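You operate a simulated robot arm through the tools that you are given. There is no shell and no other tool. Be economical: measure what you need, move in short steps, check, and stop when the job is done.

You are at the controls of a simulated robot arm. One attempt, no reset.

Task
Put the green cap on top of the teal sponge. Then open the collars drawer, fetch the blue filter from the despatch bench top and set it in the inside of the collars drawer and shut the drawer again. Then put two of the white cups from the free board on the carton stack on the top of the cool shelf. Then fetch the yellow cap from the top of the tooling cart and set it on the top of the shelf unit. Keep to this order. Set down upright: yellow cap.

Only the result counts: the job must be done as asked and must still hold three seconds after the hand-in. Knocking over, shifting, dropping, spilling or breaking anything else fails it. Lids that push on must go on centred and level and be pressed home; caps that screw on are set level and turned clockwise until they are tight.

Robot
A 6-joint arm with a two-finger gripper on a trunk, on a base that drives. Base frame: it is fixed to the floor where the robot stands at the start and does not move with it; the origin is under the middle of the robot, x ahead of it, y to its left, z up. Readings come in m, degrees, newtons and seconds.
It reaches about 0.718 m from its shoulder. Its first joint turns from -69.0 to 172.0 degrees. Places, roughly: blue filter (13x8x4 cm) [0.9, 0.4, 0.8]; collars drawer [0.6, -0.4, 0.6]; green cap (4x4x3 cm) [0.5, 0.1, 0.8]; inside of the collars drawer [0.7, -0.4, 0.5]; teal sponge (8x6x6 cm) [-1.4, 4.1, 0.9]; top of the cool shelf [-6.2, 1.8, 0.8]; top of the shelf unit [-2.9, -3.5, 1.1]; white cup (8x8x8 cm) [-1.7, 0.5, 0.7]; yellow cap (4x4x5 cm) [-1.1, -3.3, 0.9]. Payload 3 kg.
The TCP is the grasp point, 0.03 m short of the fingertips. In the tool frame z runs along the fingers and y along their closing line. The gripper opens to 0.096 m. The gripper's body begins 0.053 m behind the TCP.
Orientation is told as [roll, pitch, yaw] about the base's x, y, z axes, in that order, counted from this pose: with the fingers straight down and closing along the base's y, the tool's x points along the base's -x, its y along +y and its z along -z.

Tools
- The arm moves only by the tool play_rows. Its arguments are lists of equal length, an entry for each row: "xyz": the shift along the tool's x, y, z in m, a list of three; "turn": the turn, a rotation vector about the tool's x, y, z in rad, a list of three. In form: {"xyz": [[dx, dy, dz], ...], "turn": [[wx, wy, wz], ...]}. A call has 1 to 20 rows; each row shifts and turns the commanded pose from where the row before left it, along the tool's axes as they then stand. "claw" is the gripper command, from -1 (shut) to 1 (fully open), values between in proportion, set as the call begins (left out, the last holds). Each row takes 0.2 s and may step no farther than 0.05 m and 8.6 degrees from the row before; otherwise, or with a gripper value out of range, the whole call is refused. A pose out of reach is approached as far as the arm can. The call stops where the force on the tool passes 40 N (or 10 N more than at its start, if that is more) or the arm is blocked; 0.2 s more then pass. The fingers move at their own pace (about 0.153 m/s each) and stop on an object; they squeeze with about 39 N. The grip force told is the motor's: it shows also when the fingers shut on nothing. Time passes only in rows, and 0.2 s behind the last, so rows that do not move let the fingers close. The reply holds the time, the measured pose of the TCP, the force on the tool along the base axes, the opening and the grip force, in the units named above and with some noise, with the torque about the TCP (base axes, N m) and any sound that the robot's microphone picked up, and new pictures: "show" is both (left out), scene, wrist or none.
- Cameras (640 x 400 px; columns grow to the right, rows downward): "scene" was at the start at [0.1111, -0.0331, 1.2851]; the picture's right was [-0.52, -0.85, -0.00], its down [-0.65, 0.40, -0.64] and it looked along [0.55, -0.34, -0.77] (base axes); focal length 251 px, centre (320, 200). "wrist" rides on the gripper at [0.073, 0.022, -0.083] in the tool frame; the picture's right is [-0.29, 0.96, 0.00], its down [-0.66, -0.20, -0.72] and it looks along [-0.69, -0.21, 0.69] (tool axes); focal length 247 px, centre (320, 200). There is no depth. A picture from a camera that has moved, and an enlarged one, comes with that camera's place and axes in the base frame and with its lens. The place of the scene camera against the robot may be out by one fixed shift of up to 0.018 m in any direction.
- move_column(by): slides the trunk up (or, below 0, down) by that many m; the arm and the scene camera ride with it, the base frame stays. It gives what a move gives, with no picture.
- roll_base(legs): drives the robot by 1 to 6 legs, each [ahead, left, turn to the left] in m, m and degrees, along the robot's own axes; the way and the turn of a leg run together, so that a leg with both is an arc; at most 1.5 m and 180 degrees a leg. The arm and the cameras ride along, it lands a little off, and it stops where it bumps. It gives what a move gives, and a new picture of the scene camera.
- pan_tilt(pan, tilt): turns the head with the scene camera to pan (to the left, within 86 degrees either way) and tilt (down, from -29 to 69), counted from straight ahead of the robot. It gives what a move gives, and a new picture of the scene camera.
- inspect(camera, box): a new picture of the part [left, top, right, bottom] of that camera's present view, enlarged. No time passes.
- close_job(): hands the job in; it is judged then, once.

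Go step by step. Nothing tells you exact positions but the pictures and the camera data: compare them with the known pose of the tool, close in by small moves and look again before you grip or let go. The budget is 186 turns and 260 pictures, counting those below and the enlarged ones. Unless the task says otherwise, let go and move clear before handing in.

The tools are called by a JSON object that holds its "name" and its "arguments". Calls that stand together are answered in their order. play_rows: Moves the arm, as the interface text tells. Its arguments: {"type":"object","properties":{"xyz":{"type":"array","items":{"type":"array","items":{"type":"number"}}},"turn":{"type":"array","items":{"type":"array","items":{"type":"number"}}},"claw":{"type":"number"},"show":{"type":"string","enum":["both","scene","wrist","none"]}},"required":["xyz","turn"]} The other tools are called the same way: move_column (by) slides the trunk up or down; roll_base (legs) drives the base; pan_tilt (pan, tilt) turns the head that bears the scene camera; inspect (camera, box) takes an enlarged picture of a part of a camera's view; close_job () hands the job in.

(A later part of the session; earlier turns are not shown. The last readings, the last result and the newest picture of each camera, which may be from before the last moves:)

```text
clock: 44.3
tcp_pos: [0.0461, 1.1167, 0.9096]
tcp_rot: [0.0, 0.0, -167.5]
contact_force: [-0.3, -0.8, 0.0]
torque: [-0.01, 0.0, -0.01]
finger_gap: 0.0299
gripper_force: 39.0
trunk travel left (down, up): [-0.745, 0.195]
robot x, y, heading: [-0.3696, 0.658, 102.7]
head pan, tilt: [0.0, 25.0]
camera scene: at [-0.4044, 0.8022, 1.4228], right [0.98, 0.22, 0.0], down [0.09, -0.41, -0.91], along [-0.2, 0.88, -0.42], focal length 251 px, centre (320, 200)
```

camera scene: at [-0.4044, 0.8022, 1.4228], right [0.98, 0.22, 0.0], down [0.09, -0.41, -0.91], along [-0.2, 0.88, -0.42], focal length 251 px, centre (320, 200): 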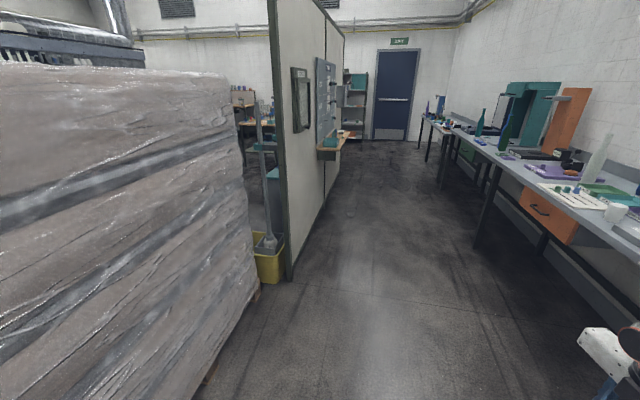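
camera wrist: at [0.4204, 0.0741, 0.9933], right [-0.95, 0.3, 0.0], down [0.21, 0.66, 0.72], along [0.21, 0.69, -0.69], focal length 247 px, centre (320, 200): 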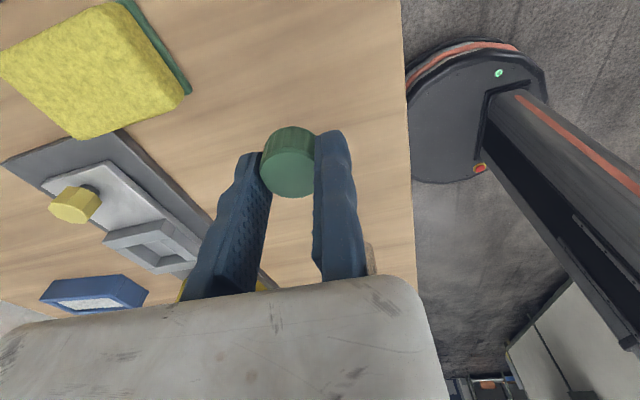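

The teal sponge should be on the small shelf on the partition's right face. I drive up the corridor, then look.

{"name": "roll_base", "arguments": {"legs": [[0, 0, -8], [1.4, 0, 0], [1.2, 0, 0], [0, 0, 80]]}}

```text
clock: 60.5
tcp_pos: [-0.7645, 3.8469, 0.9088]
tcp_rot: [1.6, 0.8, -105.9]
contact_force: [5.1, 1.0, 0.1]
torque: [0.02, -0.13, -0.04]
finger_gap: 0.0297
gripper_force: 39.3
trunk travel left (down, up): [-0.745, 0.195]
robot x, y, heading: [-0.5611, 3.262, 164.4]
head pan, tilt: [0.0, 25.0]
stopped in leg 4: the force on the tool passed its limit at 83 N (the readings are from after the stop); the commanded pose is now the measured one
camera scene: at [-0.7012, 3.3054, 1.4229], right [0.27, 0.96, 0.0], down [0.41, -0.11, -0.91], along [-0.87, 0.24, -0.42], focal length 251 px, centre (320, 200)
```

scene: 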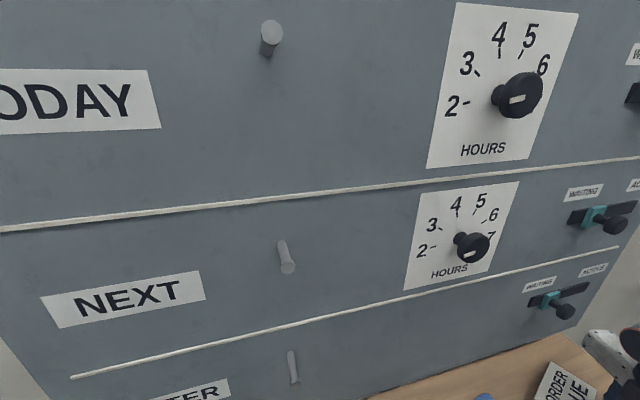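

The hand bumped something near the board on the partition. I check what it touches before moving.

{"name": "pan_tilt", "arguments": {"pan": -45, "tilt": 45}}

{"name": "inspect", "arguments": {"camera": "wrist", "box": [0, 0, 640, 400]}}

```text
clock: 61.6
tcp_pos: [-0.763, 3.8472, 0.9098]
tcp_rot: [1.5, 0.8, -105.8]
contact_force: [3.8, 1.8, 0.3]
torque: [0.04, -0.11, 0.0]
finger_gap: 0.0297
gripper_force: 39.3
trunk travel left (down, up): [-0.745, 0.195]
robot x, y, heading: [-0.5589, 3.2573, 164.2]
head pan, tilt: [-45.0, 45.0]
camera scene: at [-0.6517, 3.3516, 1.3923], right [0.87, 0.49, 0.0], down [0.35, -0.62, -0.71], along [-0.35, 0.62, -0.71], focal length 251 px, centre (320, 200)
```

scene: 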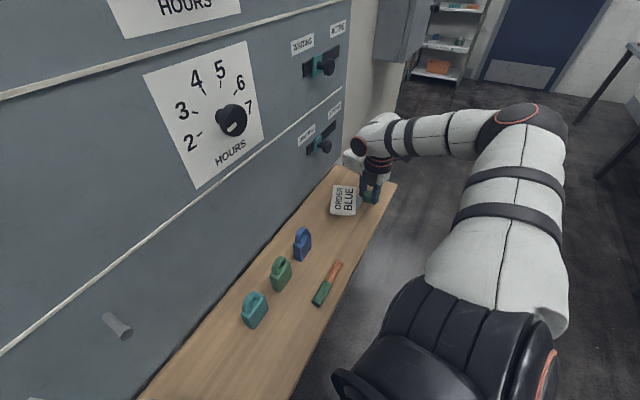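

```text
1.00 times, centred on (320, 200) of wrist (not enlarged: the box is as wide or as high as the picture)
camera zoom: at [-0.7241, 3.9102, 0.995], right [0.84, -0.54, 0.02], down [-0.4, -0.58, 0.71], along [-0.37, -0.6, -0.71], focal length 247 px, centre (320, 200)
```

zoom: 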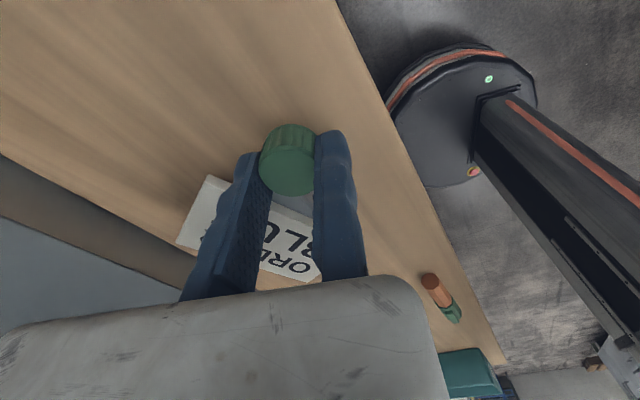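

The hand is at the shelf end against the board edge, and nothing seems displaced. The sponge must be on the partition's other side, so I turn away from the board and look along the corridor.

{"name": "roll_base", "arguments": {"legs": [[0, 0, -15], [0, -0.15, -55]]}}

{"name": "pan_tilt", "arguments": {"pan": 25, "tilt": 35}}

{"name": "pan_tilt", "arguments": {"pan": 0, "tilt": 15}}

```text
clock: 65.4
tcp_pos: [0.043, 3.7282, 0.9108]
tcp_rot: [1.5, 0.9, -175.8]
contact_force: [0.4, 0.7, -0.8]
torque: [-0.01, -0.01, -0.01]
finger_gap: 0.0297
gripper_force: 39.1
trunk travel left (down, up): [-0.745, 0.195]
robot x, y, heading: [-0.4362, 3.3338, 94.4]
head pan, tilt: [-45.0, 45.0]
camera scene: at [-0.3935, 3.4544, 1.3922], right [0.76, -0.65, 0.0], down [-0.46, -0.54, -0.71], along [0.46, 0.54, -0.71], focal length 251 px, centre (320, 200)
```

scene: 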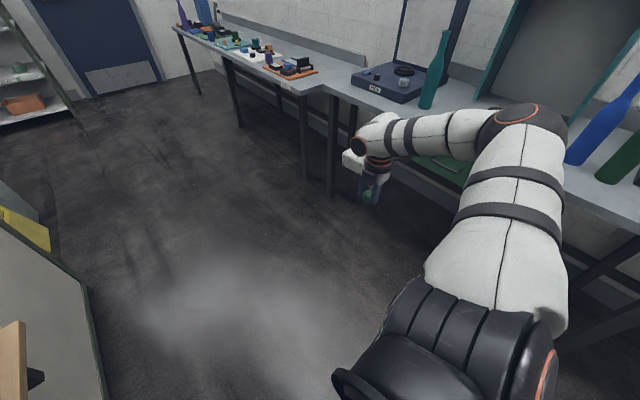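

```text
clock: 66.8
tcp_pos: [0.0434, 3.7291, 0.9102]
tcp_rot: [1.5, 0.9, -175.8]
contact_force: [0.3, -0.1, 0.2]
torque: [-0.01, 0.02, -0.03]
finger_gap: 0.0297
gripper_force: 39.0
trunk travel left (down, up): [-0.745, 0.195]
robot x, y, heading: [-0.4363, 3.3353, 94.2]
head pan, tilt: [25.0, 35.0]
camera scene: at [-0.4896, 3.4694, 1.407], right [0.87, 0.49, 0.0], down [0.28, -0.5, -0.82], along [-0.4, 0.71, -0.57], focal length 251 px, centre (320, 200)
```

scene: 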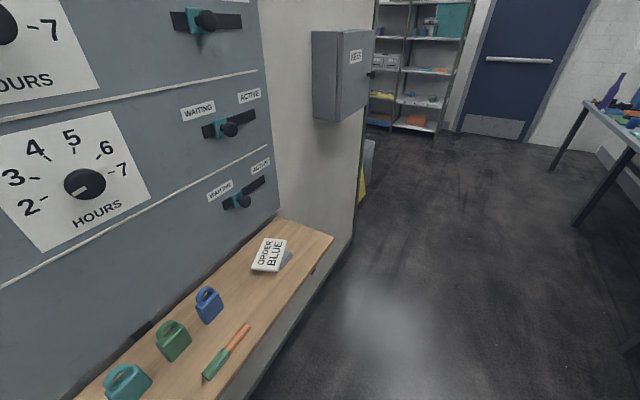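

```text
clock: 67.7
tcp_pos: [0.0427, 3.7292, 0.9088]
tcp_rot: [1.5, 0.9, -175.8]
contact_force: [0.0, 0.4, -0.1]
torque: [-0.02, -0.01, -0.02]
finger_gap: 0.0296
gripper_force: 38.8
trunk travel left (down, up): [-0.745, 0.195]
robot x, y, heading: [-0.4358, 3.3333, 94.7]
head pan, tilt: [0.0, 15.0]
camera scene: at [-0.4538, 3.4858, 1.439], right [1.0, 0.08, 0.0], down [0.02, -0.26, -0.97], along [-0.08, 0.96, -0.26], focal length 251 px, centre (320, 200)
```

scene: 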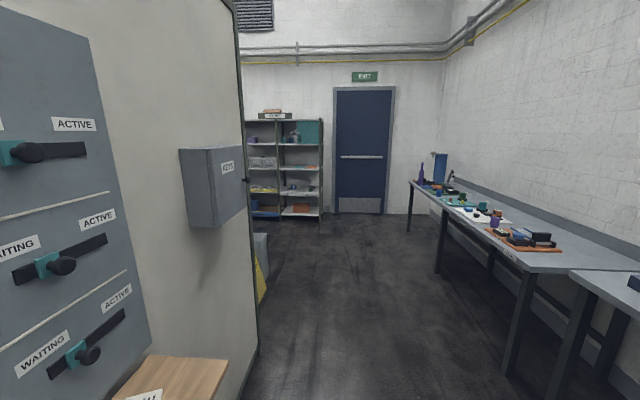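

I drive past the partition's far end (y ≈ 4.8) and turn left to look into the area behind it.

{"name": "roll_base", "arguments": {"legs": [[0, 0, -4], [1.5, 0, 0], [1.4, 0, 0], [0, 0, 60]]}}

{"name": "pan_tilt", "arguments": {"pan": 50, "tilt": 25}}

```text
clock: 84.8
tcp_pos: [-0.4589, 6.8582, 0.9083]
tcp_rot: [1.5, 0.9, -121.9]
contact_force: [0.1, 0.3, 0.8]
torque: [-0.01, -0.01, -0.01]
finger_gap: 0.0297
gripper_force: 38.7
trunk travel left (down, up): [-0.745, 0.195]
robot x, y, heading: [-0.4244, 6.2402, 148.3]
head pan, tilt: [0.0, 15.0]
camera scene: at [-0.5504, 6.3202, 1.439], right [0.52, 0.85, 0.0], down [0.22, -0.14, -0.97], along [-0.82, 0.51, -0.26], focal length 251 px, centre (320, 200)
```

scene: 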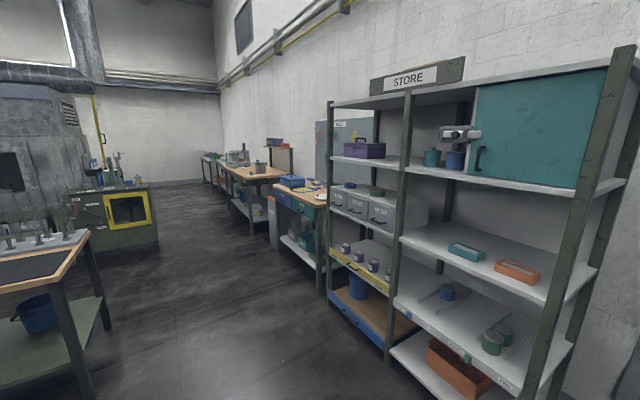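

```text
clock: 86.0
tcp_pos: [-0.4581, 6.8572, 0.9095]
tcp_rot: [1.6, 0.9, -121.8]
contact_force: [0.1, 0.6, -0.9]
torque: [0.02, -0.02, -0.01]
finger_gap: 0.0296
gripper_force: 38.3
trunk travel left (down, up): [-0.745, 0.195]
robot x, y, heading: [-0.4228, 6.2379, 148.3]
head pan, tilt: [50.0, 25.0]
camera scene: at [-0.5583, 6.2423, 1.4228], right [-0.31, 0.95, 0.0], down [0.4, 0.13, -0.91], along [-0.86, -0.28, -0.42], focal length 251 px, centre (320, 200)
```

scene: 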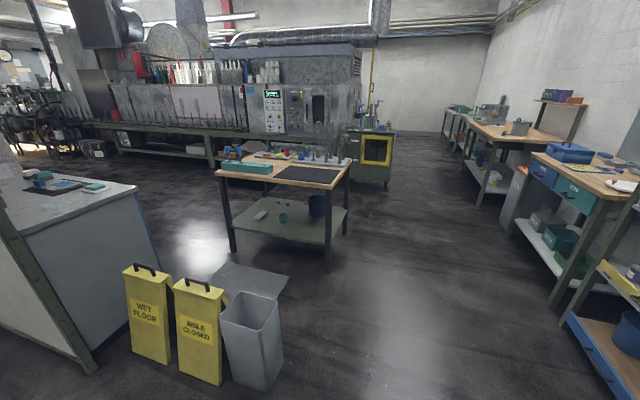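

Behind the partition's end stands a cabinet with a small mat and a teal object on top. I zoom in on it.

{"name": "pan_tilt", "arguments": {"pan": 86, "tilt": 25}}

{"name": "inspect", "arguments": {"camera": "scene", "box": [160, 100, 400, 250]}}

```text
clock: 87.0
tcp_pos: [-0.4579, 6.8575, 0.9093]
tcp_rot: [1.5, 0.9, -122.0]
contact_force: [-0.2, -0.6, -0.6]
torque: [-0.03, 0.0, 0.0]
finger_gap: 0.0298
gripper_force: 39.7
trunk travel left (down, up): [-0.745, 0.195]
robot x, y, heading: [-0.426, 6.2368, 148.1]
head pan, tilt: [85.9, 25.0]
camera scene: at [-0.5247, 6.1965, 1.4228], right [-0.81, 0.58, 0.0], down [0.25, 0.34, -0.91], along [-0.53, -0.74, -0.42], focal length 251 px, centre (320, 200)
```

scene: 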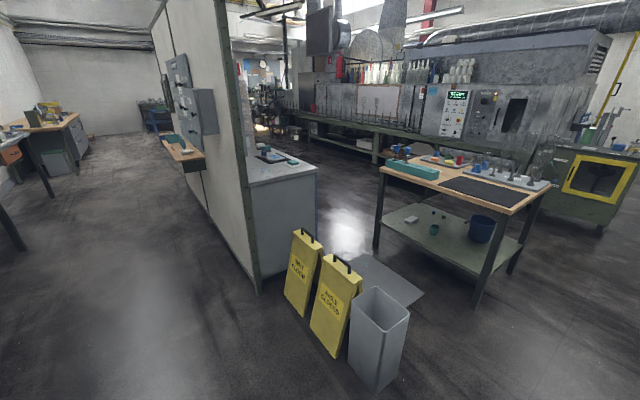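

```text
2.67 times, centred on (280, 175) of scene
camera zoom: at [-0.5247, 6.1965, 1.4228], right [-0.81, 0.58, 0.0], down [0.25, 0.34, -0.91], along [-0.53, -0.74, -0.42], focal length 670 px, centre (427, 267)
```

zoom: 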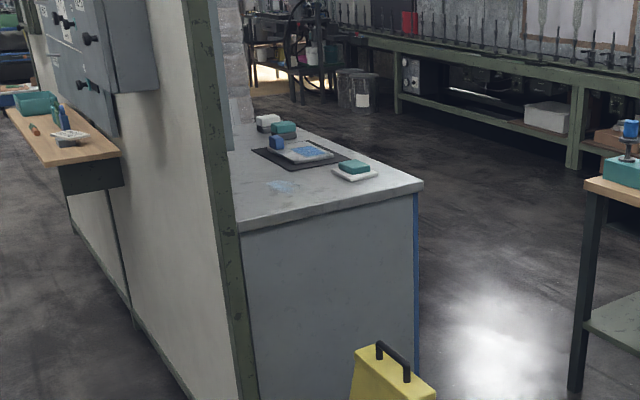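

The teal object on the far side (~(-1.4, 4.2)) is my likely sponge; the aisle between cabinet and table is narrow. I raise the trunk, turn to face east and back in, so the arm leads southward over the cabinet.

{"name": "move_column", "arguments": {"by": 0.19}}

{"name": "roll_base", "arguments": {"legs": [[0.1, -0.03, 0], [0, 0, -148]]}}

{"name": "pan_tilt", "arguments": {"pan": -75, "tilt": 40}}

```text
clock: 89.0
tcp_pos: [-0.4582, 6.8566, 1.0992]
tcp_rot: [1.5, 0.8, -122.0]
contact_force: [0.5, -0.2, -0.4]
torque: [0.02, -0.01, 0.0]
finger_gap: 0.0296
gripper_force: 38.7
trunk travel left (down, up): [-0.935, 0.005]
robot x, y, heading: [-0.4251, 6.2384, 148.2]
head pan, tilt: [85.9, 25.0]
```

```text
clock: 96.3
tcp_pos: [-0.1418, 5.8023, 1.0987]
tcp_rot: [1.4, 1.0, 89.5]
contact_force: [0.7, 0.3, 0.2]
torque: [0.0, -0.01, 0.02]
finger_gap: 0.0293
gripper_force: 38.8
trunk travel left (down, up): [-0.935, 0.005]
robot x, y, heading: [-0.4932, 6.3134, -0.4]
head pan, tilt: [85.9, 25.0]
camera scene: at [-0.4409, 6.4142, 1.6128], right [1.0, -0.08, 0.0], down [-0.03, -0.42, -0.91], along [0.07, 0.9, -0.42], focal length 251 px, centre (320, 200)
```

scene: 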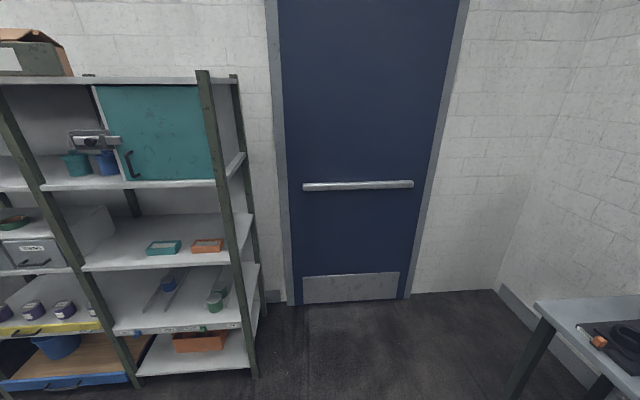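

```text
clock: 98.8
tcp_pos: [-0.142, 5.8018, 1.0997]
tcp_rot: [1.6, 0.8, 89.3]
contact_force: [0.4, -1.0, -0.4]
torque: [0.01, 0.04, -0.02]
finger_gap: 0.0292
gripper_force: 39.3
trunk travel left (down, up): [-0.935, 0.005]
robot x, y, heading: [-0.4965, 6.3116, -0.4]
head pan, tilt: [-75.0, 40.0]
camera scene: at [-0.4266, 6.2401, 1.5895], right [-0.97, -0.25, 0.0], down [-0.16, 0.62, -0.77], along [0.19, -0.74, -0.64], focal length 251 px, centre (320, 200)
```

scene: 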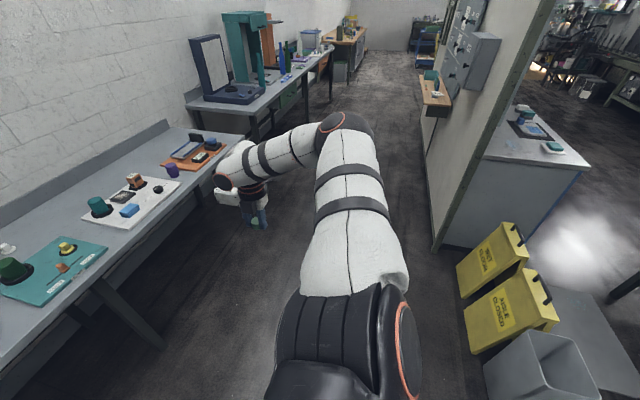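

Clear to back westward. I reverse into the area and look along the aisle to the south.

{"name": "roll_base", "arguments": {"legs": [[-1.35, 0.03, 0]]}}

{"name": "pan_tilt", "arguments": {"pan": -60, "tilt": 40}}

{"name": "pan_tilt", "arguments": {"pan": -86, "tilt": 60}}

```text
clock: 105.4
tcp_pos: [-1.4599, 5.8474, 1.0984]
tcp_rot: [1.5, 0.8, 88.1]
contact_force: [-0.3, 0.5, 0.3]
torque: [0.0, -0.02, -0.02]
finger_gap: 0.0288
gripper_force: 39.4
trunk travel left (down, up): [-0.935, 0.005]
robot x, y, heading: [-1.8013, 6.3653, -1.4]
head pan, tilt: [-75.0, 40.0]
camera scene: at [-1.7337, 6.2906, 1.5894], right [-0.97, -0.23, 0.0], down [-0.15, 0.63, -0.77], along [0.18, -0.75, -0.64], focal length 251 px, centre (320, 200)
```

scene: 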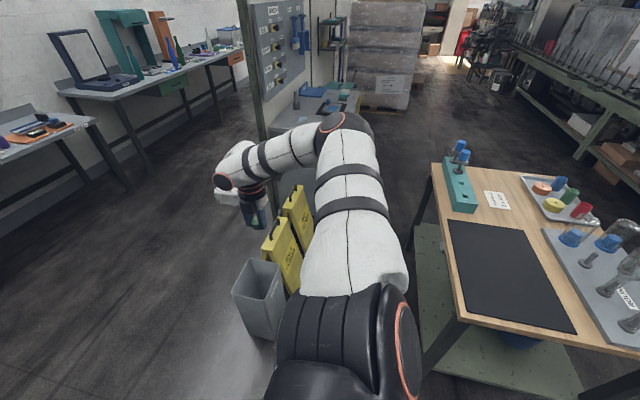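

```text
clock: 106.1
tcp_pos: [-1.4591, 5.8469, 1.0988]
tcp_rot: [1.5, 0.8, 88.1]
contact_force: [0.1, -0.4, 0.5]
torque: [-0.01, 0.04, 0.01]
finger_gap: 0.0288
gripper_force: 38.8
trunk travel left (down, up): [-0.935, 0.005]
robot x, y, heading: [-1.8012, 6.3705, -1.8]
head pan, tilt: [-60.0, 40.0]
camera scene: at [-1.7137, 6.2986, 1.5895], right [-0.88, -0.47, 0.0], down [-0.3, 0.57, -0.77], along [0.36, -0.67, -0.64], focal length 251 px, centre (320, 200)
```

scene: 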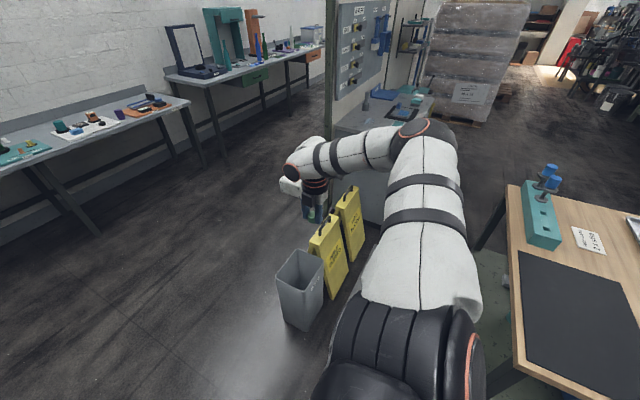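

```text
clock: 107.0
tcp_pos: [-1.4593, 5.847, 1.0988]
tcp_rot: [1.5, 0.9, 88.2]
contact_force: [-0.4, 0.2, -0.1]
torque: [0.02, 0.05, 0.0]
finger_gap: 0.0286
gripper_force: 39.0
trunk travel left (down, up): [-0.935, 0.005]
robot x, y, heading: [-1.798, 6.3653, -1.4]
head pan, tilt: [-85.9, 60.0]
camera scene: at [-1.7508, 6.3068, 1.5628], right [-1.0, -0.04, 0.0], down [-0.04, 0.86, -0.5], along [0.02, -0.5, -0.87], focal length 251 px, centre (320, 200)
```

scene: 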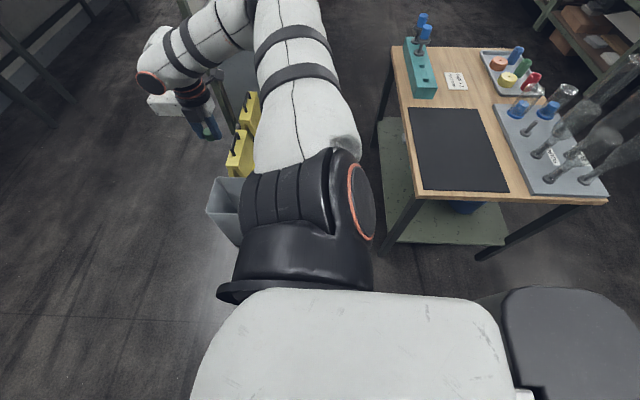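

The gap between bin (x ≈ -1.4) and table (x ≈ -2.02) is about 0.6 m against a base of roughly 0.5 m. I align carefully at x ≈ -1.71 with heading 0 before sidestepping.

{"name": "roll_base", "arguments": {"legs": [[0.09, 0, 1.6]]}}

{"name": "pan_tilt", "arguments": {"pan": -60, "tilt": 62}}

```text
clock: 108.2
tcp_pos: [-1.3556, 5.8549, 1.1004]
tcp_rot: [1.4, 0.8, 89.7]
contact_force: [-0.2, 0.2, 0.1]
torque: [0.01, -0.03, 0.0]
finger_gap: 0.0291
gripper_force: 39.8
trunk travel left (down, up): [-0.935, 0.005]
robot x, y, heading: [-1.7089, 6.365, 0.1]
head pan, tilt: [-85.9, 60.0]
camera scene: at [-1.6614, 6.3071, 1.5629], right [-1.0, -0.07, 0.0], down [-0.06, 0.86, -0.5], along [0.04, -0.5, -0.87], focal length 251 px, centre (320, 200)
```

scene: 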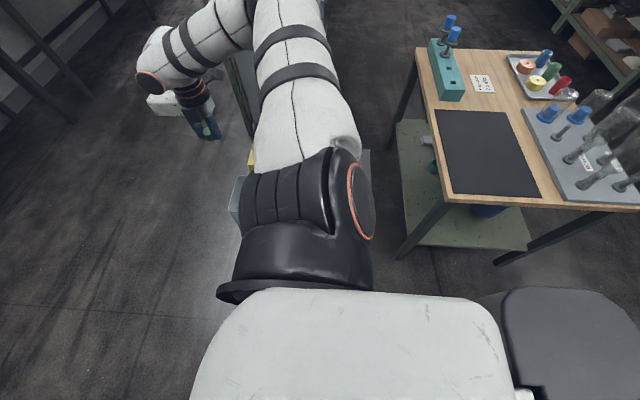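

```text
clock: 109.0
tcp_pos: [-1.3548, 5.8552, 1.0991]
tcp_rot: [1.4, 0.8, 89.7]
contact_force: [0.0, 1.2, 0.0]
torque: [-0.02, 0.02, 0.0]
finger_gap: 0.0288
gripper_force: 38.8
trunk travel left (down, up): [-0.935, 0.005]
robot x, y, heading: [-1.7104, 6.3659, 0.0]
head pan, tilt: [-60.0, 62.0]
camera scene: at [-1.6309, 6.3176, 1.5604], right [-0.87, -0.5, 0.0], down [-0.44, 0.77, -0.47], along [0.23, -0.41, -0.88], focal length 251 px, centre (320, 200)
```

scene: 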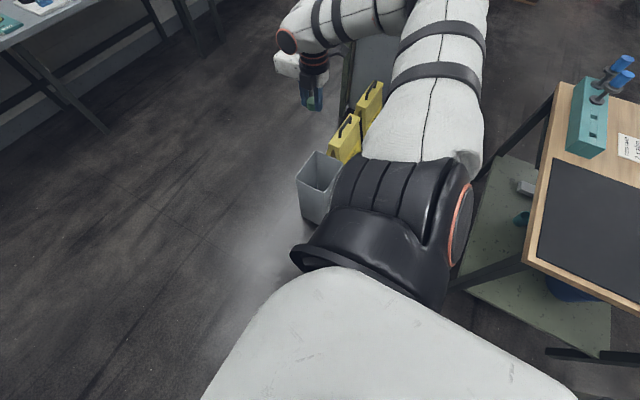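

The bin reaches to about x = -1.48 and the table legs stand at -2.12, so I shift to x ≈ -1.79 and sidestep south in two stages.

{"name": "roll_base", "arguments": {"legs": [[-0.08, 0, 0]]}}

{"name": "roll_base", "arguments": {"legs": [[0, -0.5, 0]]}}

```text
clock: 110.1
tcp_pos: [-1.4305, 5.8573, 1.0984]
tcp_rot: [1.7, 0.7, 89.8]
contact_force: [0.1, 0.7, 1.0]
torque: [0.0, -0.01, 0.01]
finger_gap: 0.0288
gripper_force: 38.6
trunk travel left (down, up): [-0.935, 0.005]
robot x, y, heading: [-1.79, 6.3679, -0.1]
head pan, tilt: [-60.0, 62.0]
camera scene: at [-1.7058, 6.3176, 1.5602], right [-0.87, -0.5, 0.0], down [-0.44, 0.76, -0.47], along [0.23, -0.41, -0.88], focal length 251 px, centre (320, 200)
```

scene: 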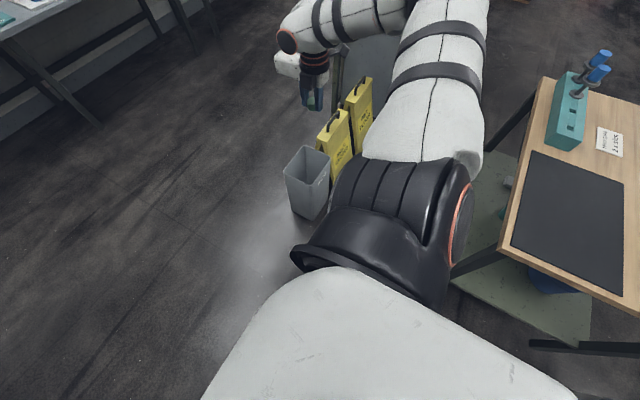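

```text
clock: 113.0
tcp_pos: [-1.4419, 5.3548, 1.0996]
tcp_rot: [1.5, 0.9, 89.1]
contact_force: [0.7, 0.7, 0.2]
torque: [-0.01, 0.0, -0.02]
finger_gap: 0.0289
gripper_force: 38.3
trunk travel left (down, up): [-0.935, 0.005]
robot x, y, heading: [-1.7905, 5.8674, -0.7]
head pan, tilt: [-60.0, 62.0]
camera scene: at [-1.7135, 5.8196, 1.5605], right [-0.87, -0.49, 0.0], down [-0.43, 0.77, -0.47], along [0.23, -0.41, -0.88], focal length 251 px, centre (320, 200)
```

scene: 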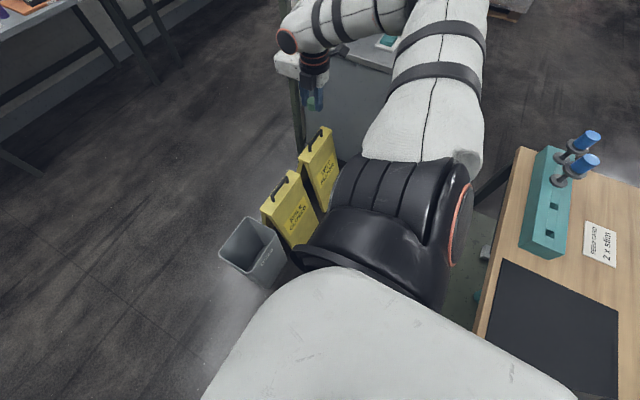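

Clearances look fine on both sides. I continue south.

{"name": "roll_base", "arguments": {"legs": [[0, -0.5, 0.8]]}}

{"name": "pan_tilt", "arguments": {"pan": -30, "tilt": 50}}

```text
clock: 115.2
tcp_pos: [-1.5041, 5.0344, 1.0864]
tcp_rot: [0.2, 0.4, 84.5]
contact_force: [-2.1, 1.7, 0.2]
torque: [-0.08, -0.19, 0.07]
finger_gap: 0.0287
gripper_force: 39.2
trunk travel left (down, up): [-0.935, 0.005]
robot x, y, heading: [-1.7897, 5.5554, -3.0]
head pan, tilt: [-60.0, 62.0]
stopped in leg 1: the robot was blocked; the commanded pose is now the measured one
camera scene: at [-1.71, 5.5853, 1.5671], right [-0.89, -0.46, 0.03], down [-0.4, 0.76, -0.51], along [0.21, -0.47, -0.86], focal length 251 px, centre (320, 200)
```

scene: 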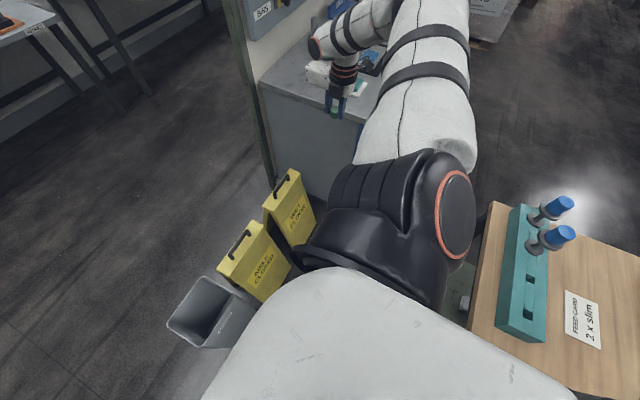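

```text
clock: 116.1
tcp_pos: [-1.5157, 5.0041, 1.0788]
tcp_rot: [0.7, 1.1, 82.7]
contact_force: [-0.9, -0.9, -0.7]
torque: [0.05, 0.02, -0.02]
finger_gap: 0.0286
gripper_force: 39.1
trunk travel left (down, up): [-0.935, 0.005]
robot x, y, heading: [-1.7948, 5.5541, -2.0]
head pan, tilt: [-30.0, 50.0]
camera scene: at [-1.6795, 5.5829, 1.5816], right [-0.54, -0.84, 0.04], down [-0.65, 0.38, -0.66], along [0.54, -0.38, -0.75], focal length 251 px, centre (320, 200)
```

scene: 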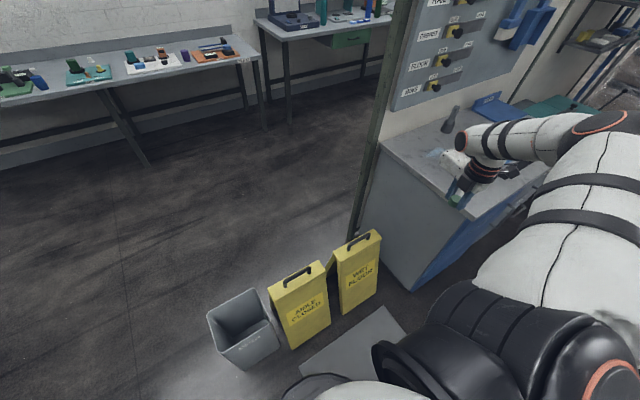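

The base was blocked at the grey floor mat — the aisle is signposted as closed. I back out north and will go around the table's west side.

{"name": "roll_base", "arguments": {"legs": [[0, 0.3, 0], [0, 0.5, 2]]}}

{"name": "pan_tilt", "arguments": {"pan": -60, "tilt": 40}}

```text
clock: 116.9
tcp_pos: [-1.5729, 4.9675, 1.069]
tcp_rot: [1.8, 2.8, 81.6]
contact_force: [0.4, 0.3, -0.5]
torque: [0.02, 0.0, -0.02]
finger_gap: 0.0284
gripper_force: 39.1
trunk travel left (down, up): [-0.935, 0.005]
robot x, y, heading: [-1.7916, 5.5579, -2.7]
head pan, tilt: [-30.0, 50.0]
stopped in leg 1: the robot was blocked; the commanded pose is now the measured one
camera scene: at [-1.6788, 5.5898, 1.5815], right [-0.54, -0.84, 0.04], down [-0.65, 0.38, -0.66], along [0.54, -0.38, -0.75], focal length 251 px, centre (320, 200)
```

scene: 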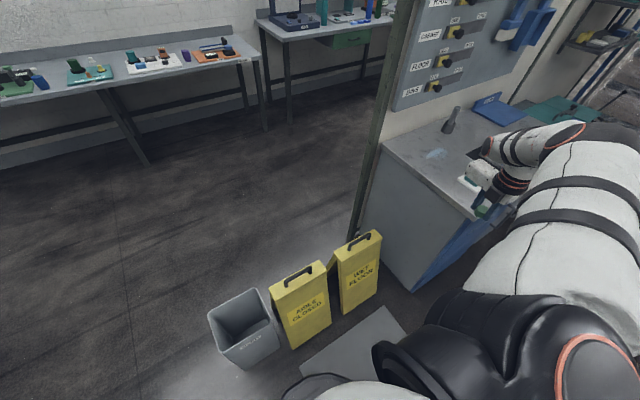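

```text
clock: 117.8
tcp_pos: [-1.5706, 4.9699, 1.0714]
tcp_rot: [1.7, 3.0, 81.8]
contact_force: [0.9, 0.9, -0.6]
torque: [0.01, 0.04, -0.01]
finger_gap: 0.0282
gripper_force: 39.0
trunk travel left (down, up): [-0.935, 0.005]
robot x, y, heading: [-1.7912, 5.5583, -2.3]
head pan, tilt: [-60.0, 40.0]
camera scene: at [-1.704, 5.5601, 1.5972], right [-0.89, -0.46, 0.02], down [-0.3, 0.53, -0.79], along [0.35, -0.71, -0.61], focal length 251 px, centre (320, 200)
```

scene: 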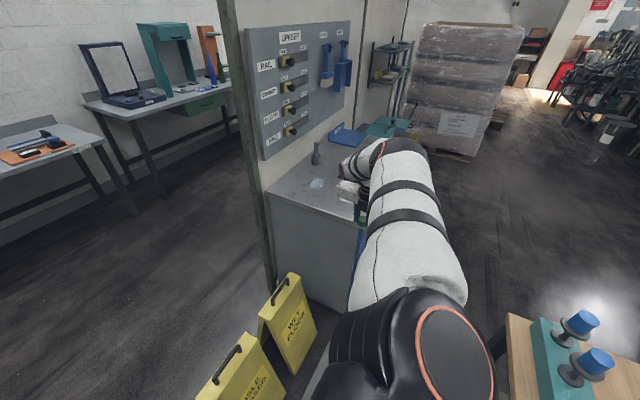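

The robot seems tilted and stuck. I look down around the base to find what it is touching.

{"name": "pan_tilt", "arguments": {"pan": 0, "tilt": 69}}

{"name": "pan_tilt", "arguments": {"pan": -86, "tilt": 45}}

{"name": "inspect", "arguments": {"camera": "wrist", "box": [0, 0, 640, 400]}}

```text
clock: 119.1
tcp_pos: [-1.5714, 4.969, 1.071]
tcp_rot: [1.8, 2.9, 81.8]
contact_force: [0.6, -0.2, 0.1]
torque: [-0.04, -0.01, 0.02]
finger_gap: 0.0282
gripper_force: 38.9
trunk travel left (down, up): [-0.935, 0.005]
robot x, y, heading: [-1.7877, 5.5584, -2.2]
head pan, tilt: [0.0, 68.8]
camera scene: at [-1.6879, 5.6308, 1.5579], right [-0.04, -1.0, 0.04], down [-0.93, 0.02, -0.36], along [0.36, -0.06, -0.93], focal length 251 px, centre (320, 200)
```

scene: 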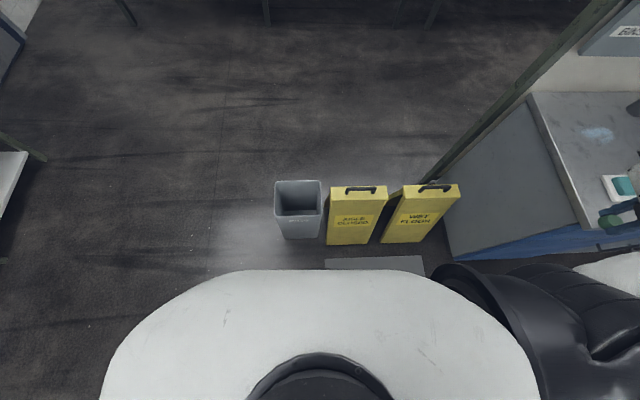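

```text
clock: 120.7
tcp_pos: [-1.5711, 4.9703, 1.0708]
tcp_rot: [1.8, 2.9, 81.7]
contact_force: [-0.1, -0.2, -0.7]
torque: [0.01, 0.02, -0.01]
finger_gap: 0.0283
gripper_force: 39.3
trunk travel left (down, up): [-0.935, 0.005]
robot x, y, heading: [-1.7909, 5.5583, -2.1]
head pan, tilt: [-85.9, 45.0]
camera scene: at [-1.7412, 5.5534, 1.5903], right [-1.0, -0.03, 0.0], down [-0.02, 0.67, -0.74], along [0.02, -0.74, -0.67], focal length 251 px, centre (320, 200)
```

scene: 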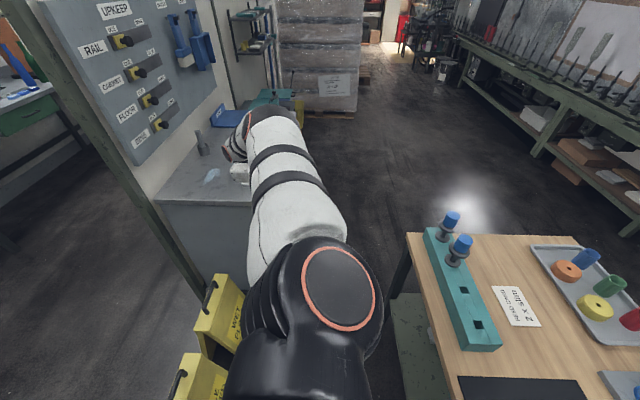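

```text
1.00 times, centred on (320, 200) of wrist (not enlarged: the box is as wide or as high as the picture)
camera zoom: at [-1.6007, 4.9036, 1.1589], right [-0.9, 0.43, 0.02], down [0.32, 0.66, 0.68], along [0.28, 0.62, -0.73], focal length 247 px, centre (320, 200)
```

zoom: 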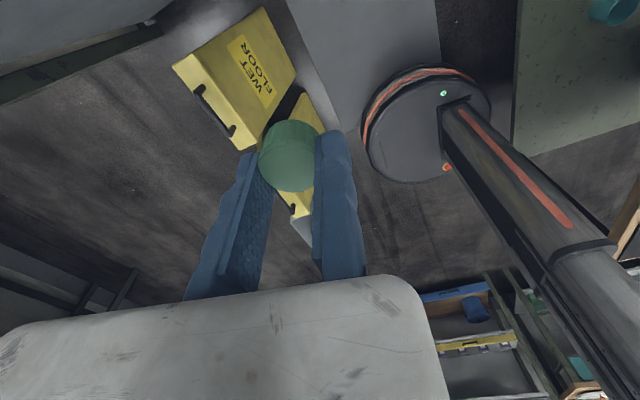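

The base rode onto the edge of the floor plate. I try a small pure move back north.

{"name": "roll_base", "arguments": {"legs": [[0, 0.1, 0]]}}

```text
clock: 121.4
tcp_pos: [-1.5818, 4.9627, 1.0732]
tcp_rot: [-3.6, 0.6, 83.8]
contact_force: [-0.1, -0.1, 0.5]
torque: [-0.03, 0.03, 0.0]
finger_gap: 0.0284
gripper_force: 39.0
trunk travel left (down, up): [-0.935, 0.005]
robot x, y, heading: [-1.792, 5.5636, -2.3]
head pan, tilt: [-85.9, 45.0]
stopped in leg 1: the robot was blocked; the commanded pose is now the measured one
camera scene: at [-1.7406, 5.5577, 1.5903], right [-1.0, -0.03, 0.0], down [-0.02, 0.67, -0.74], along [0.02, -0.74, -0.68], focal length 251 px, centre (320, 200)
```

scene: 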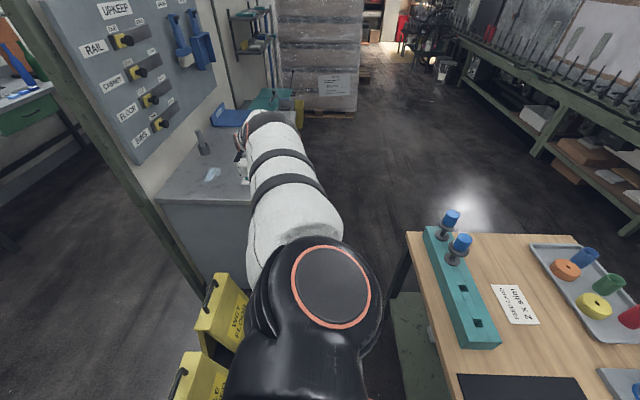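

The base barely moves while the arm pose shifts. I test whether the arm is free by raising the hand and re-levelling it a little.

{"name": "play_rows", "arguments": {"xyz": [[0, 0, -0.02], [0, 0, -0.02], [0, 0, 0]], "turn": [[0, 0, 0], [0, 0, 0], [0, 0, 0]], "show": "wrist"}}

{"name": "roll_base", "arguments": {"legs": [[0.03, 0.0, 0]]}}

```text
clock: 121.8
tcp_pos: [-1.573, 4.9625, 1.0856]
tcp_rot: [-8.4, -0.6, 85.0]
contact_force: [0.2, 1.0, -0.1]
torque: [-0.01, 0.01, -0.01]
finger_gap: 0.0282
gripper_force: 38.6
out of reach, approached as far as the arm can: row 1
trunk travel left (down, up): [-0.935, 0.005]
robot x, y, heading: [-1.7927, 5.5627, -2.4]
head pan, tilt: [-85.9, 45.0]
stopped in row 1: the arm was blocked; the commanded pose is now the measured one
camera wrist: at [-1.6128, 4.8909, 1.1636], right [-0.92, 0.37, -0.14], down [0.15, 0.64, 0.75], along [0.37, 0.67, -0.64], focal length 247 px, centre (320, 200)
```

wrist: 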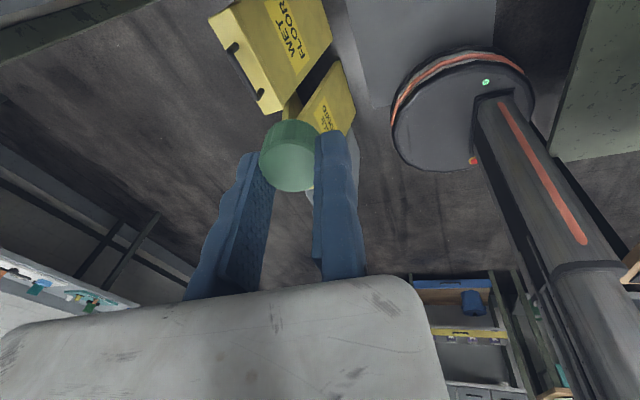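

```text
clock: 122.6
tcp_pos: [-1.5481, 4.9618, 1.0848]
tcp_rot: [-8.7, -0.8, 84.9]
contact_force: [-0.5, 0.0, 0.1]
torque: [0.01, -0.06, 0.0]
finger_gap: 0.0284
gripper_force: 38.8
trunk travel left (down, up): [-0.935, 0.005]
robot x, y, heading: [-1.7621, 5.5625, -2.5]
head pan, tilt: [-85.9, 45.0]
camera scene: at [-1.719, 5.5583, 1.5906], right [-1.0, -0.03, 0.0], down [-0.02, 0.67, -0.74], along [0.02, -0.74, -0.67], focal length 251 px, centre (320, 200)
```

scene: 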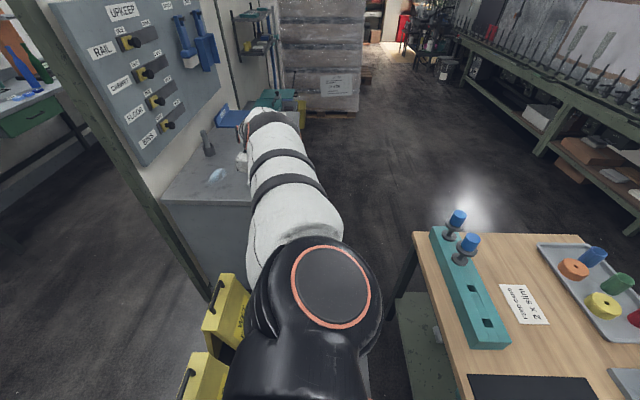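

Forward motion works, so it's the plate edge holding the base in y. I try a diagonal/turning move to come off it.

{"name": "roll_base", "arguments": {"legs": [[-0.04, 0.12, 0]]}}

```text
clock: 123.9
tcp_pos: [-1.5677, 5.0537, 1.0584]
tcp_rot: [-8.2, -2.4, 85.6]
contact_force: [0.2, 1.9, 1.6]
torque: [-0.1, -0.03, 0.01]
finger_gap: 0.0284
gripper_force: 39.2
trunk travel left (down, up): [-0.935, 0.005]
robot x, y, heading: [-1.7939, 5.691, -2.0]
head pan, tilt: [-85.9, 45.0]
camera scene: at [-1.7434, 5.6338, 1.5833], right [-1.0, -0.04, 0.0], down [-0.03, 0.7, -0.72], along [0.03, -0.72, -0.7], focal length 251 px, centre (320, 200)
```

scene: 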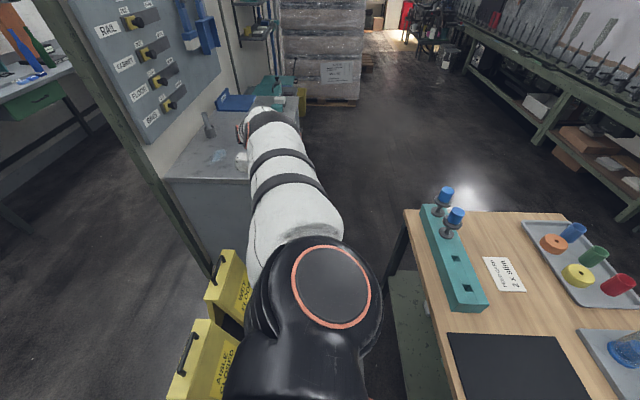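

Free again. I continue back north out of the aisle.

{"name": "roll_base", "arguments": {"legs": [[0, 0.5, 2], [0, 0.1, 0]]}}

{"name": "pan_tilt", "arguments": {"pan": -70, "tilt": 55}}

```text
clock: 127.6
tcp_pos: [-1.5377, 5.6549, 1.0488]
tcp_rot: [-8.2, -3.4, 88.0]
contact_force: [0.9, -0.3, -0.4]
torque: [0.01, 0.0, 0.03]
finger_gap: 0.0289
gripper_force: 39.0
trunk travel left (down, up): [-0.935, 0.005]
robot x, y, heading: [-1.7867, 6.2926, 0.5]
head pan, tilt: [-85.9, 45.0]
camera scene: at [-1.7361, 6.2178, 1.582], right [-1.0, -0.08, 0.0], down [-0.06, 0.71, -0.71], along [0.06, -0.7, -0.71], focal length 251 px, centre (320, 200)
```

scene: 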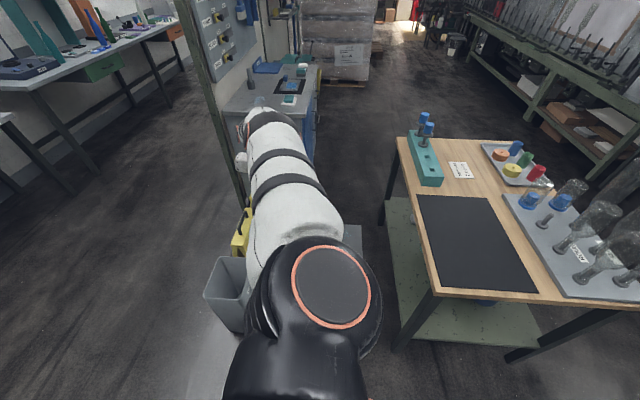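

```text
clock: 128.4
tcp_pos: [-1.5377, 5.6564, 1.0509]
tcp_rot: [-8.2, -3.0, 88.1]
contact_force: [0.6, 0.3, -0.6]
torque: [-0.02, 0.01, 0.02]
finger_gap: 0.029
gripper_force: 39.2
trunk travel left (down, up): [-0.935, 0.005]
robot x, y, heading: [-1.7894, 6.2922, 0.4]
head pan, tilt: [-70.0, 55.0]
camera scene: at [-1.7177, 6.2353, 1.5689], right [-0.94, -0.35, 0.0], down [-0.29, 0.77, -0.57], along [0.2, -0.54, -0.82], focal length 251 px, centre (320, 200)
```

scene: 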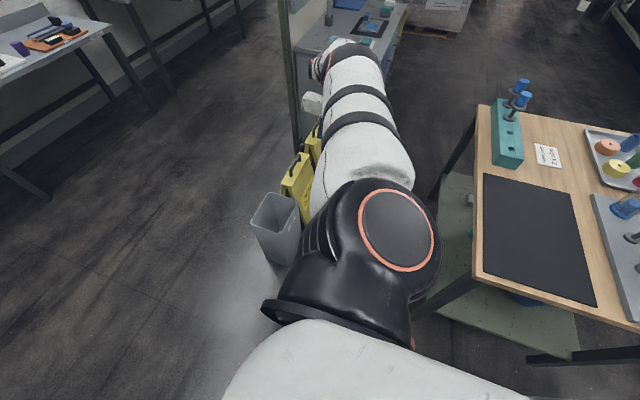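

Out of the aisle with bin and signs untouched. I level the hand again and bring it back to a comfortable pose.

{"name": "play_rows", "arguments": {"xyz": [[-0.01, -0.01, -0.01], [-0.01, -0.01, -0.01], [-0.027, -0.022, -0.008], [-0.027, -0.022, -0.008], [-0.027, -0.022, -0.008], [-0.027, -0.022, -0.008]], "turn": [[-0.072, 0.026, 0], [-0.072, 0.026, 0], [0, 0, 0], [0, 0, 0], [0, 0, 0], [0, 0, 0]], "show": "wrist"}}

{"name": "pan_tilt", "arguments": {"pan": 80, "tilt": 25}}

```text
clock: 129.8
tcp_pos: [-1.4155, 5.7815, 1.1001]
tcp_rot: [0.1, -0.1, 87.8]
contact_force: [0.5, 0.3, 0.0]
torque: [-0.01, 0.01, 0.01]
finger_gap: 0.0288
gripper_force: 39.0
out of reach, approached as far as the arm can: row 1
trunk travel left (down, up): [-0.935, 0.005]
robot x, y, heading: [-1.787, 6.2934, 0.4]
head pan, tilt: [-70.0, 55.0]
camera wrist: at [-1.4407, 5.7092, 1.1843], right [-0.94, 0.33, 0.0], down [0.23, 0.65, 0.72], along [0.24, 0.68, -0.69], focal length 247 px, centre (320, 200)
```

wrist: 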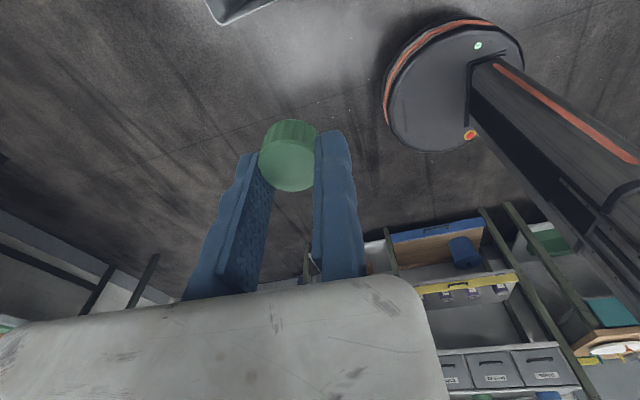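

```text
clock: 132.1
tcp_pos: [-1.4169, 5.7805, 1.0994]
tcp_rot: [0.1, -0.2, 87.9]
contact_force: [0.0, 0.3, -0.4]
torque: [-0.01, 0.04, 0.01]
finger_gap: 0.0289
gripper_force: 38.8
trunk travel left (down, up): [-0.935, 0.005]
robot x, y, heading: [-1.7882, 6.2963, 0.6]
head pan, tilt: [80.0, 25.0]
camera scene: at [-1.7275, 6.3924, 1.6128], right [0.99, -0.16, 0.0], down [-0.07, -0.42, -0.91], along [0.15, 0.89, -0.42], focal length 251 px, centre (320, 200)
```

scene: 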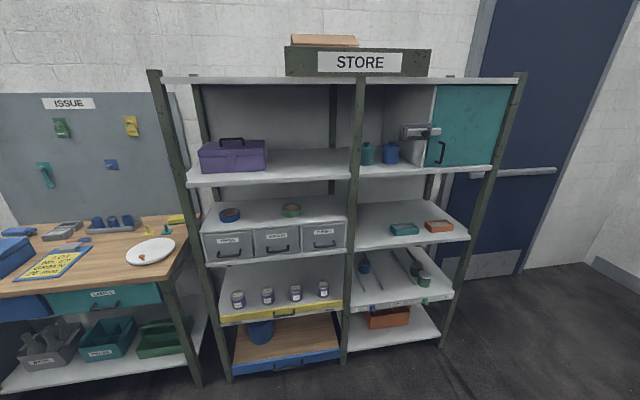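

I'll go round the table's west side with the arm trailing on the north: turn to heading 180 here, then look ahead.

{"name": "roll_base", "arguments": {"legs": [[0, -0.05, 0], [0, 0, 179.5]]}}

{"name": "pan_tilt", "arguments": {"pan": 35, "tilt": 35}}

```text
clock: 140.2
tcp_pos: [-2.1136, 6.7859, 1.0997]
tcp_rot: [0.1, -0.2, -97.1]
contact_force: [-0.6, -0.1, -1.0]
torque: [0.04, 0.01, -0.02]
finger_gap: 0.0289
gripper_force: 39.3
trunk travel left (down, up): [-0.935, 0.005]
robot x, y, heading: [-1.7876, 6.2429, 175.3]
head pan, tilt: [80.0, 25.0]
camera scene: at [-1.8651, 6.1648, 1.6128], right [-0.97, 0.25, 0.0], down [0.11, 0.41, -0.91], along [-0.23, -0.88, -0.42], focal length 251 px, centre (320, 200)
```

scene: 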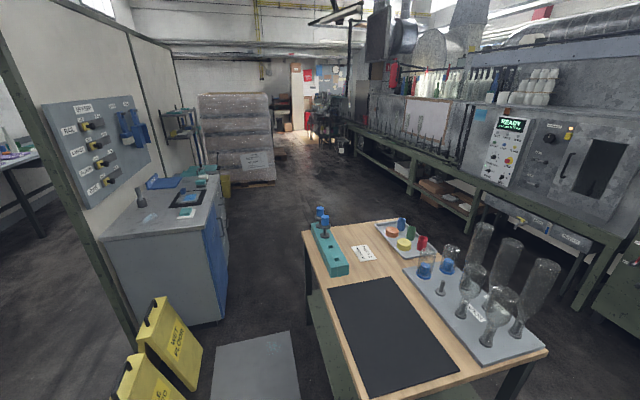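

```text
clock: 141.3
tcp_pos: [-2.1131, 6.786, 1.099]
tcp_rot: [0.1, -0.2, -97.2]
contact_force: [0.3, -0.2, -0.9]
torque: [-0.01, -0.02, 0.01]
finger_gap: 0.0288
gripper_force: 38.8
trunk travel left (down, up): [-0.935, 0.005]
robot x, y, heading: [-1.7878, 6.2379, 175.5]
head pan, tilt: [35.0, 35.0]
camera scene: at [-1.9179, 6.2091, 1.5971], right [-0.51, 0.86, 0.0], down [0.49, 0.29, -0.82], along [-0.71, -0.42, -0.57], focal length 251 px, centre (320, 200)
```

scene: 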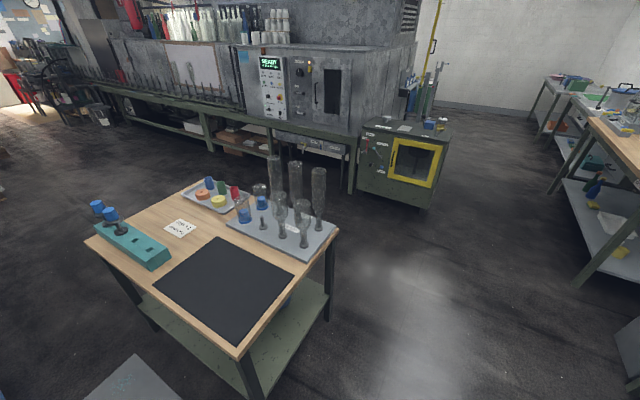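

The west aisle is about 1.3 m wide. I drive west past the table, then sidestep south with the arm trailing.

{"name": "roll_base", "arguments": {"legs": [[0, 0, 4.5], [1.45, 0, 0], [0.1, 0, 0]]}}

{"name": "roll_base", "arguments": {"legs": [[0, 1.1, 0], [0, 1.0, 0]]}}

```text
clock: 149.7
tcp_pos: [-3.6823, 6.7635, 1.1006]
tcp_rot: [0.0, -0.2, -93.1]
contact_force: [0.1, 0.3, 0.1]
torque: [-0.04, 0.01, -0.01]
finger_gap: 0.0286
gripper_force: 38.8
trunk travel left (down, up): [-0.935, 0.005]
robot x, y, heading: [-3.3187, 6.2436, 179.4]
head pan, tilt: [35.0, 35.0]
camera scene: at [-3.4439, 6.2023, 1.5973], right [-0.57, 0.82, 0.0], down [0.47, 0.33, -0.82], along [-0.67, -0.47, -0.57], focal length 251 px, centre (320, 200)
```

scene: 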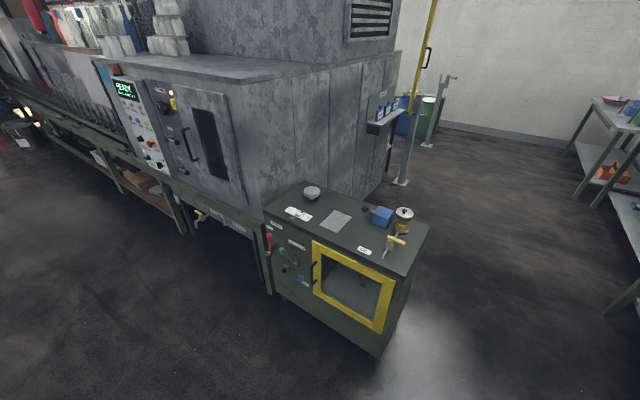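

```text
clock: 160.1
tcp_pos: [-3.7163, 4.6827, 1.0999]
tcp_rot: [0.1, -0.2, -95.7]
contact_force: [0.3, 0.0, -0.7]
torque: [-0.03, -0.01, 0.0]
finger_gap: 0.0292
gripper_force: 38.8
trunk travel left (down, up): [-0.935, 0.005]
robot x, y, heading: [-3.3721, 4.1481, 177.1]
head pan, tilt: [35.0, 35.0]
camera scene: at [-3.5035, 4.1114, 1.5971], right [-0.53, 0.85, 0.0], down [0.49, 0.3, -0.82], along [-0.69, -0.44, -0.57], focal length 251 px, centre (320, 200)
```

scene: 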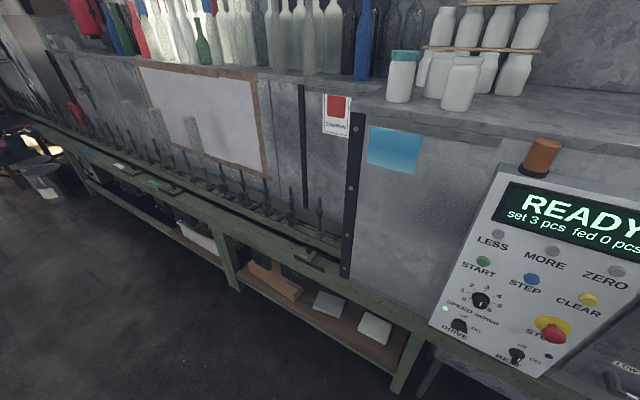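

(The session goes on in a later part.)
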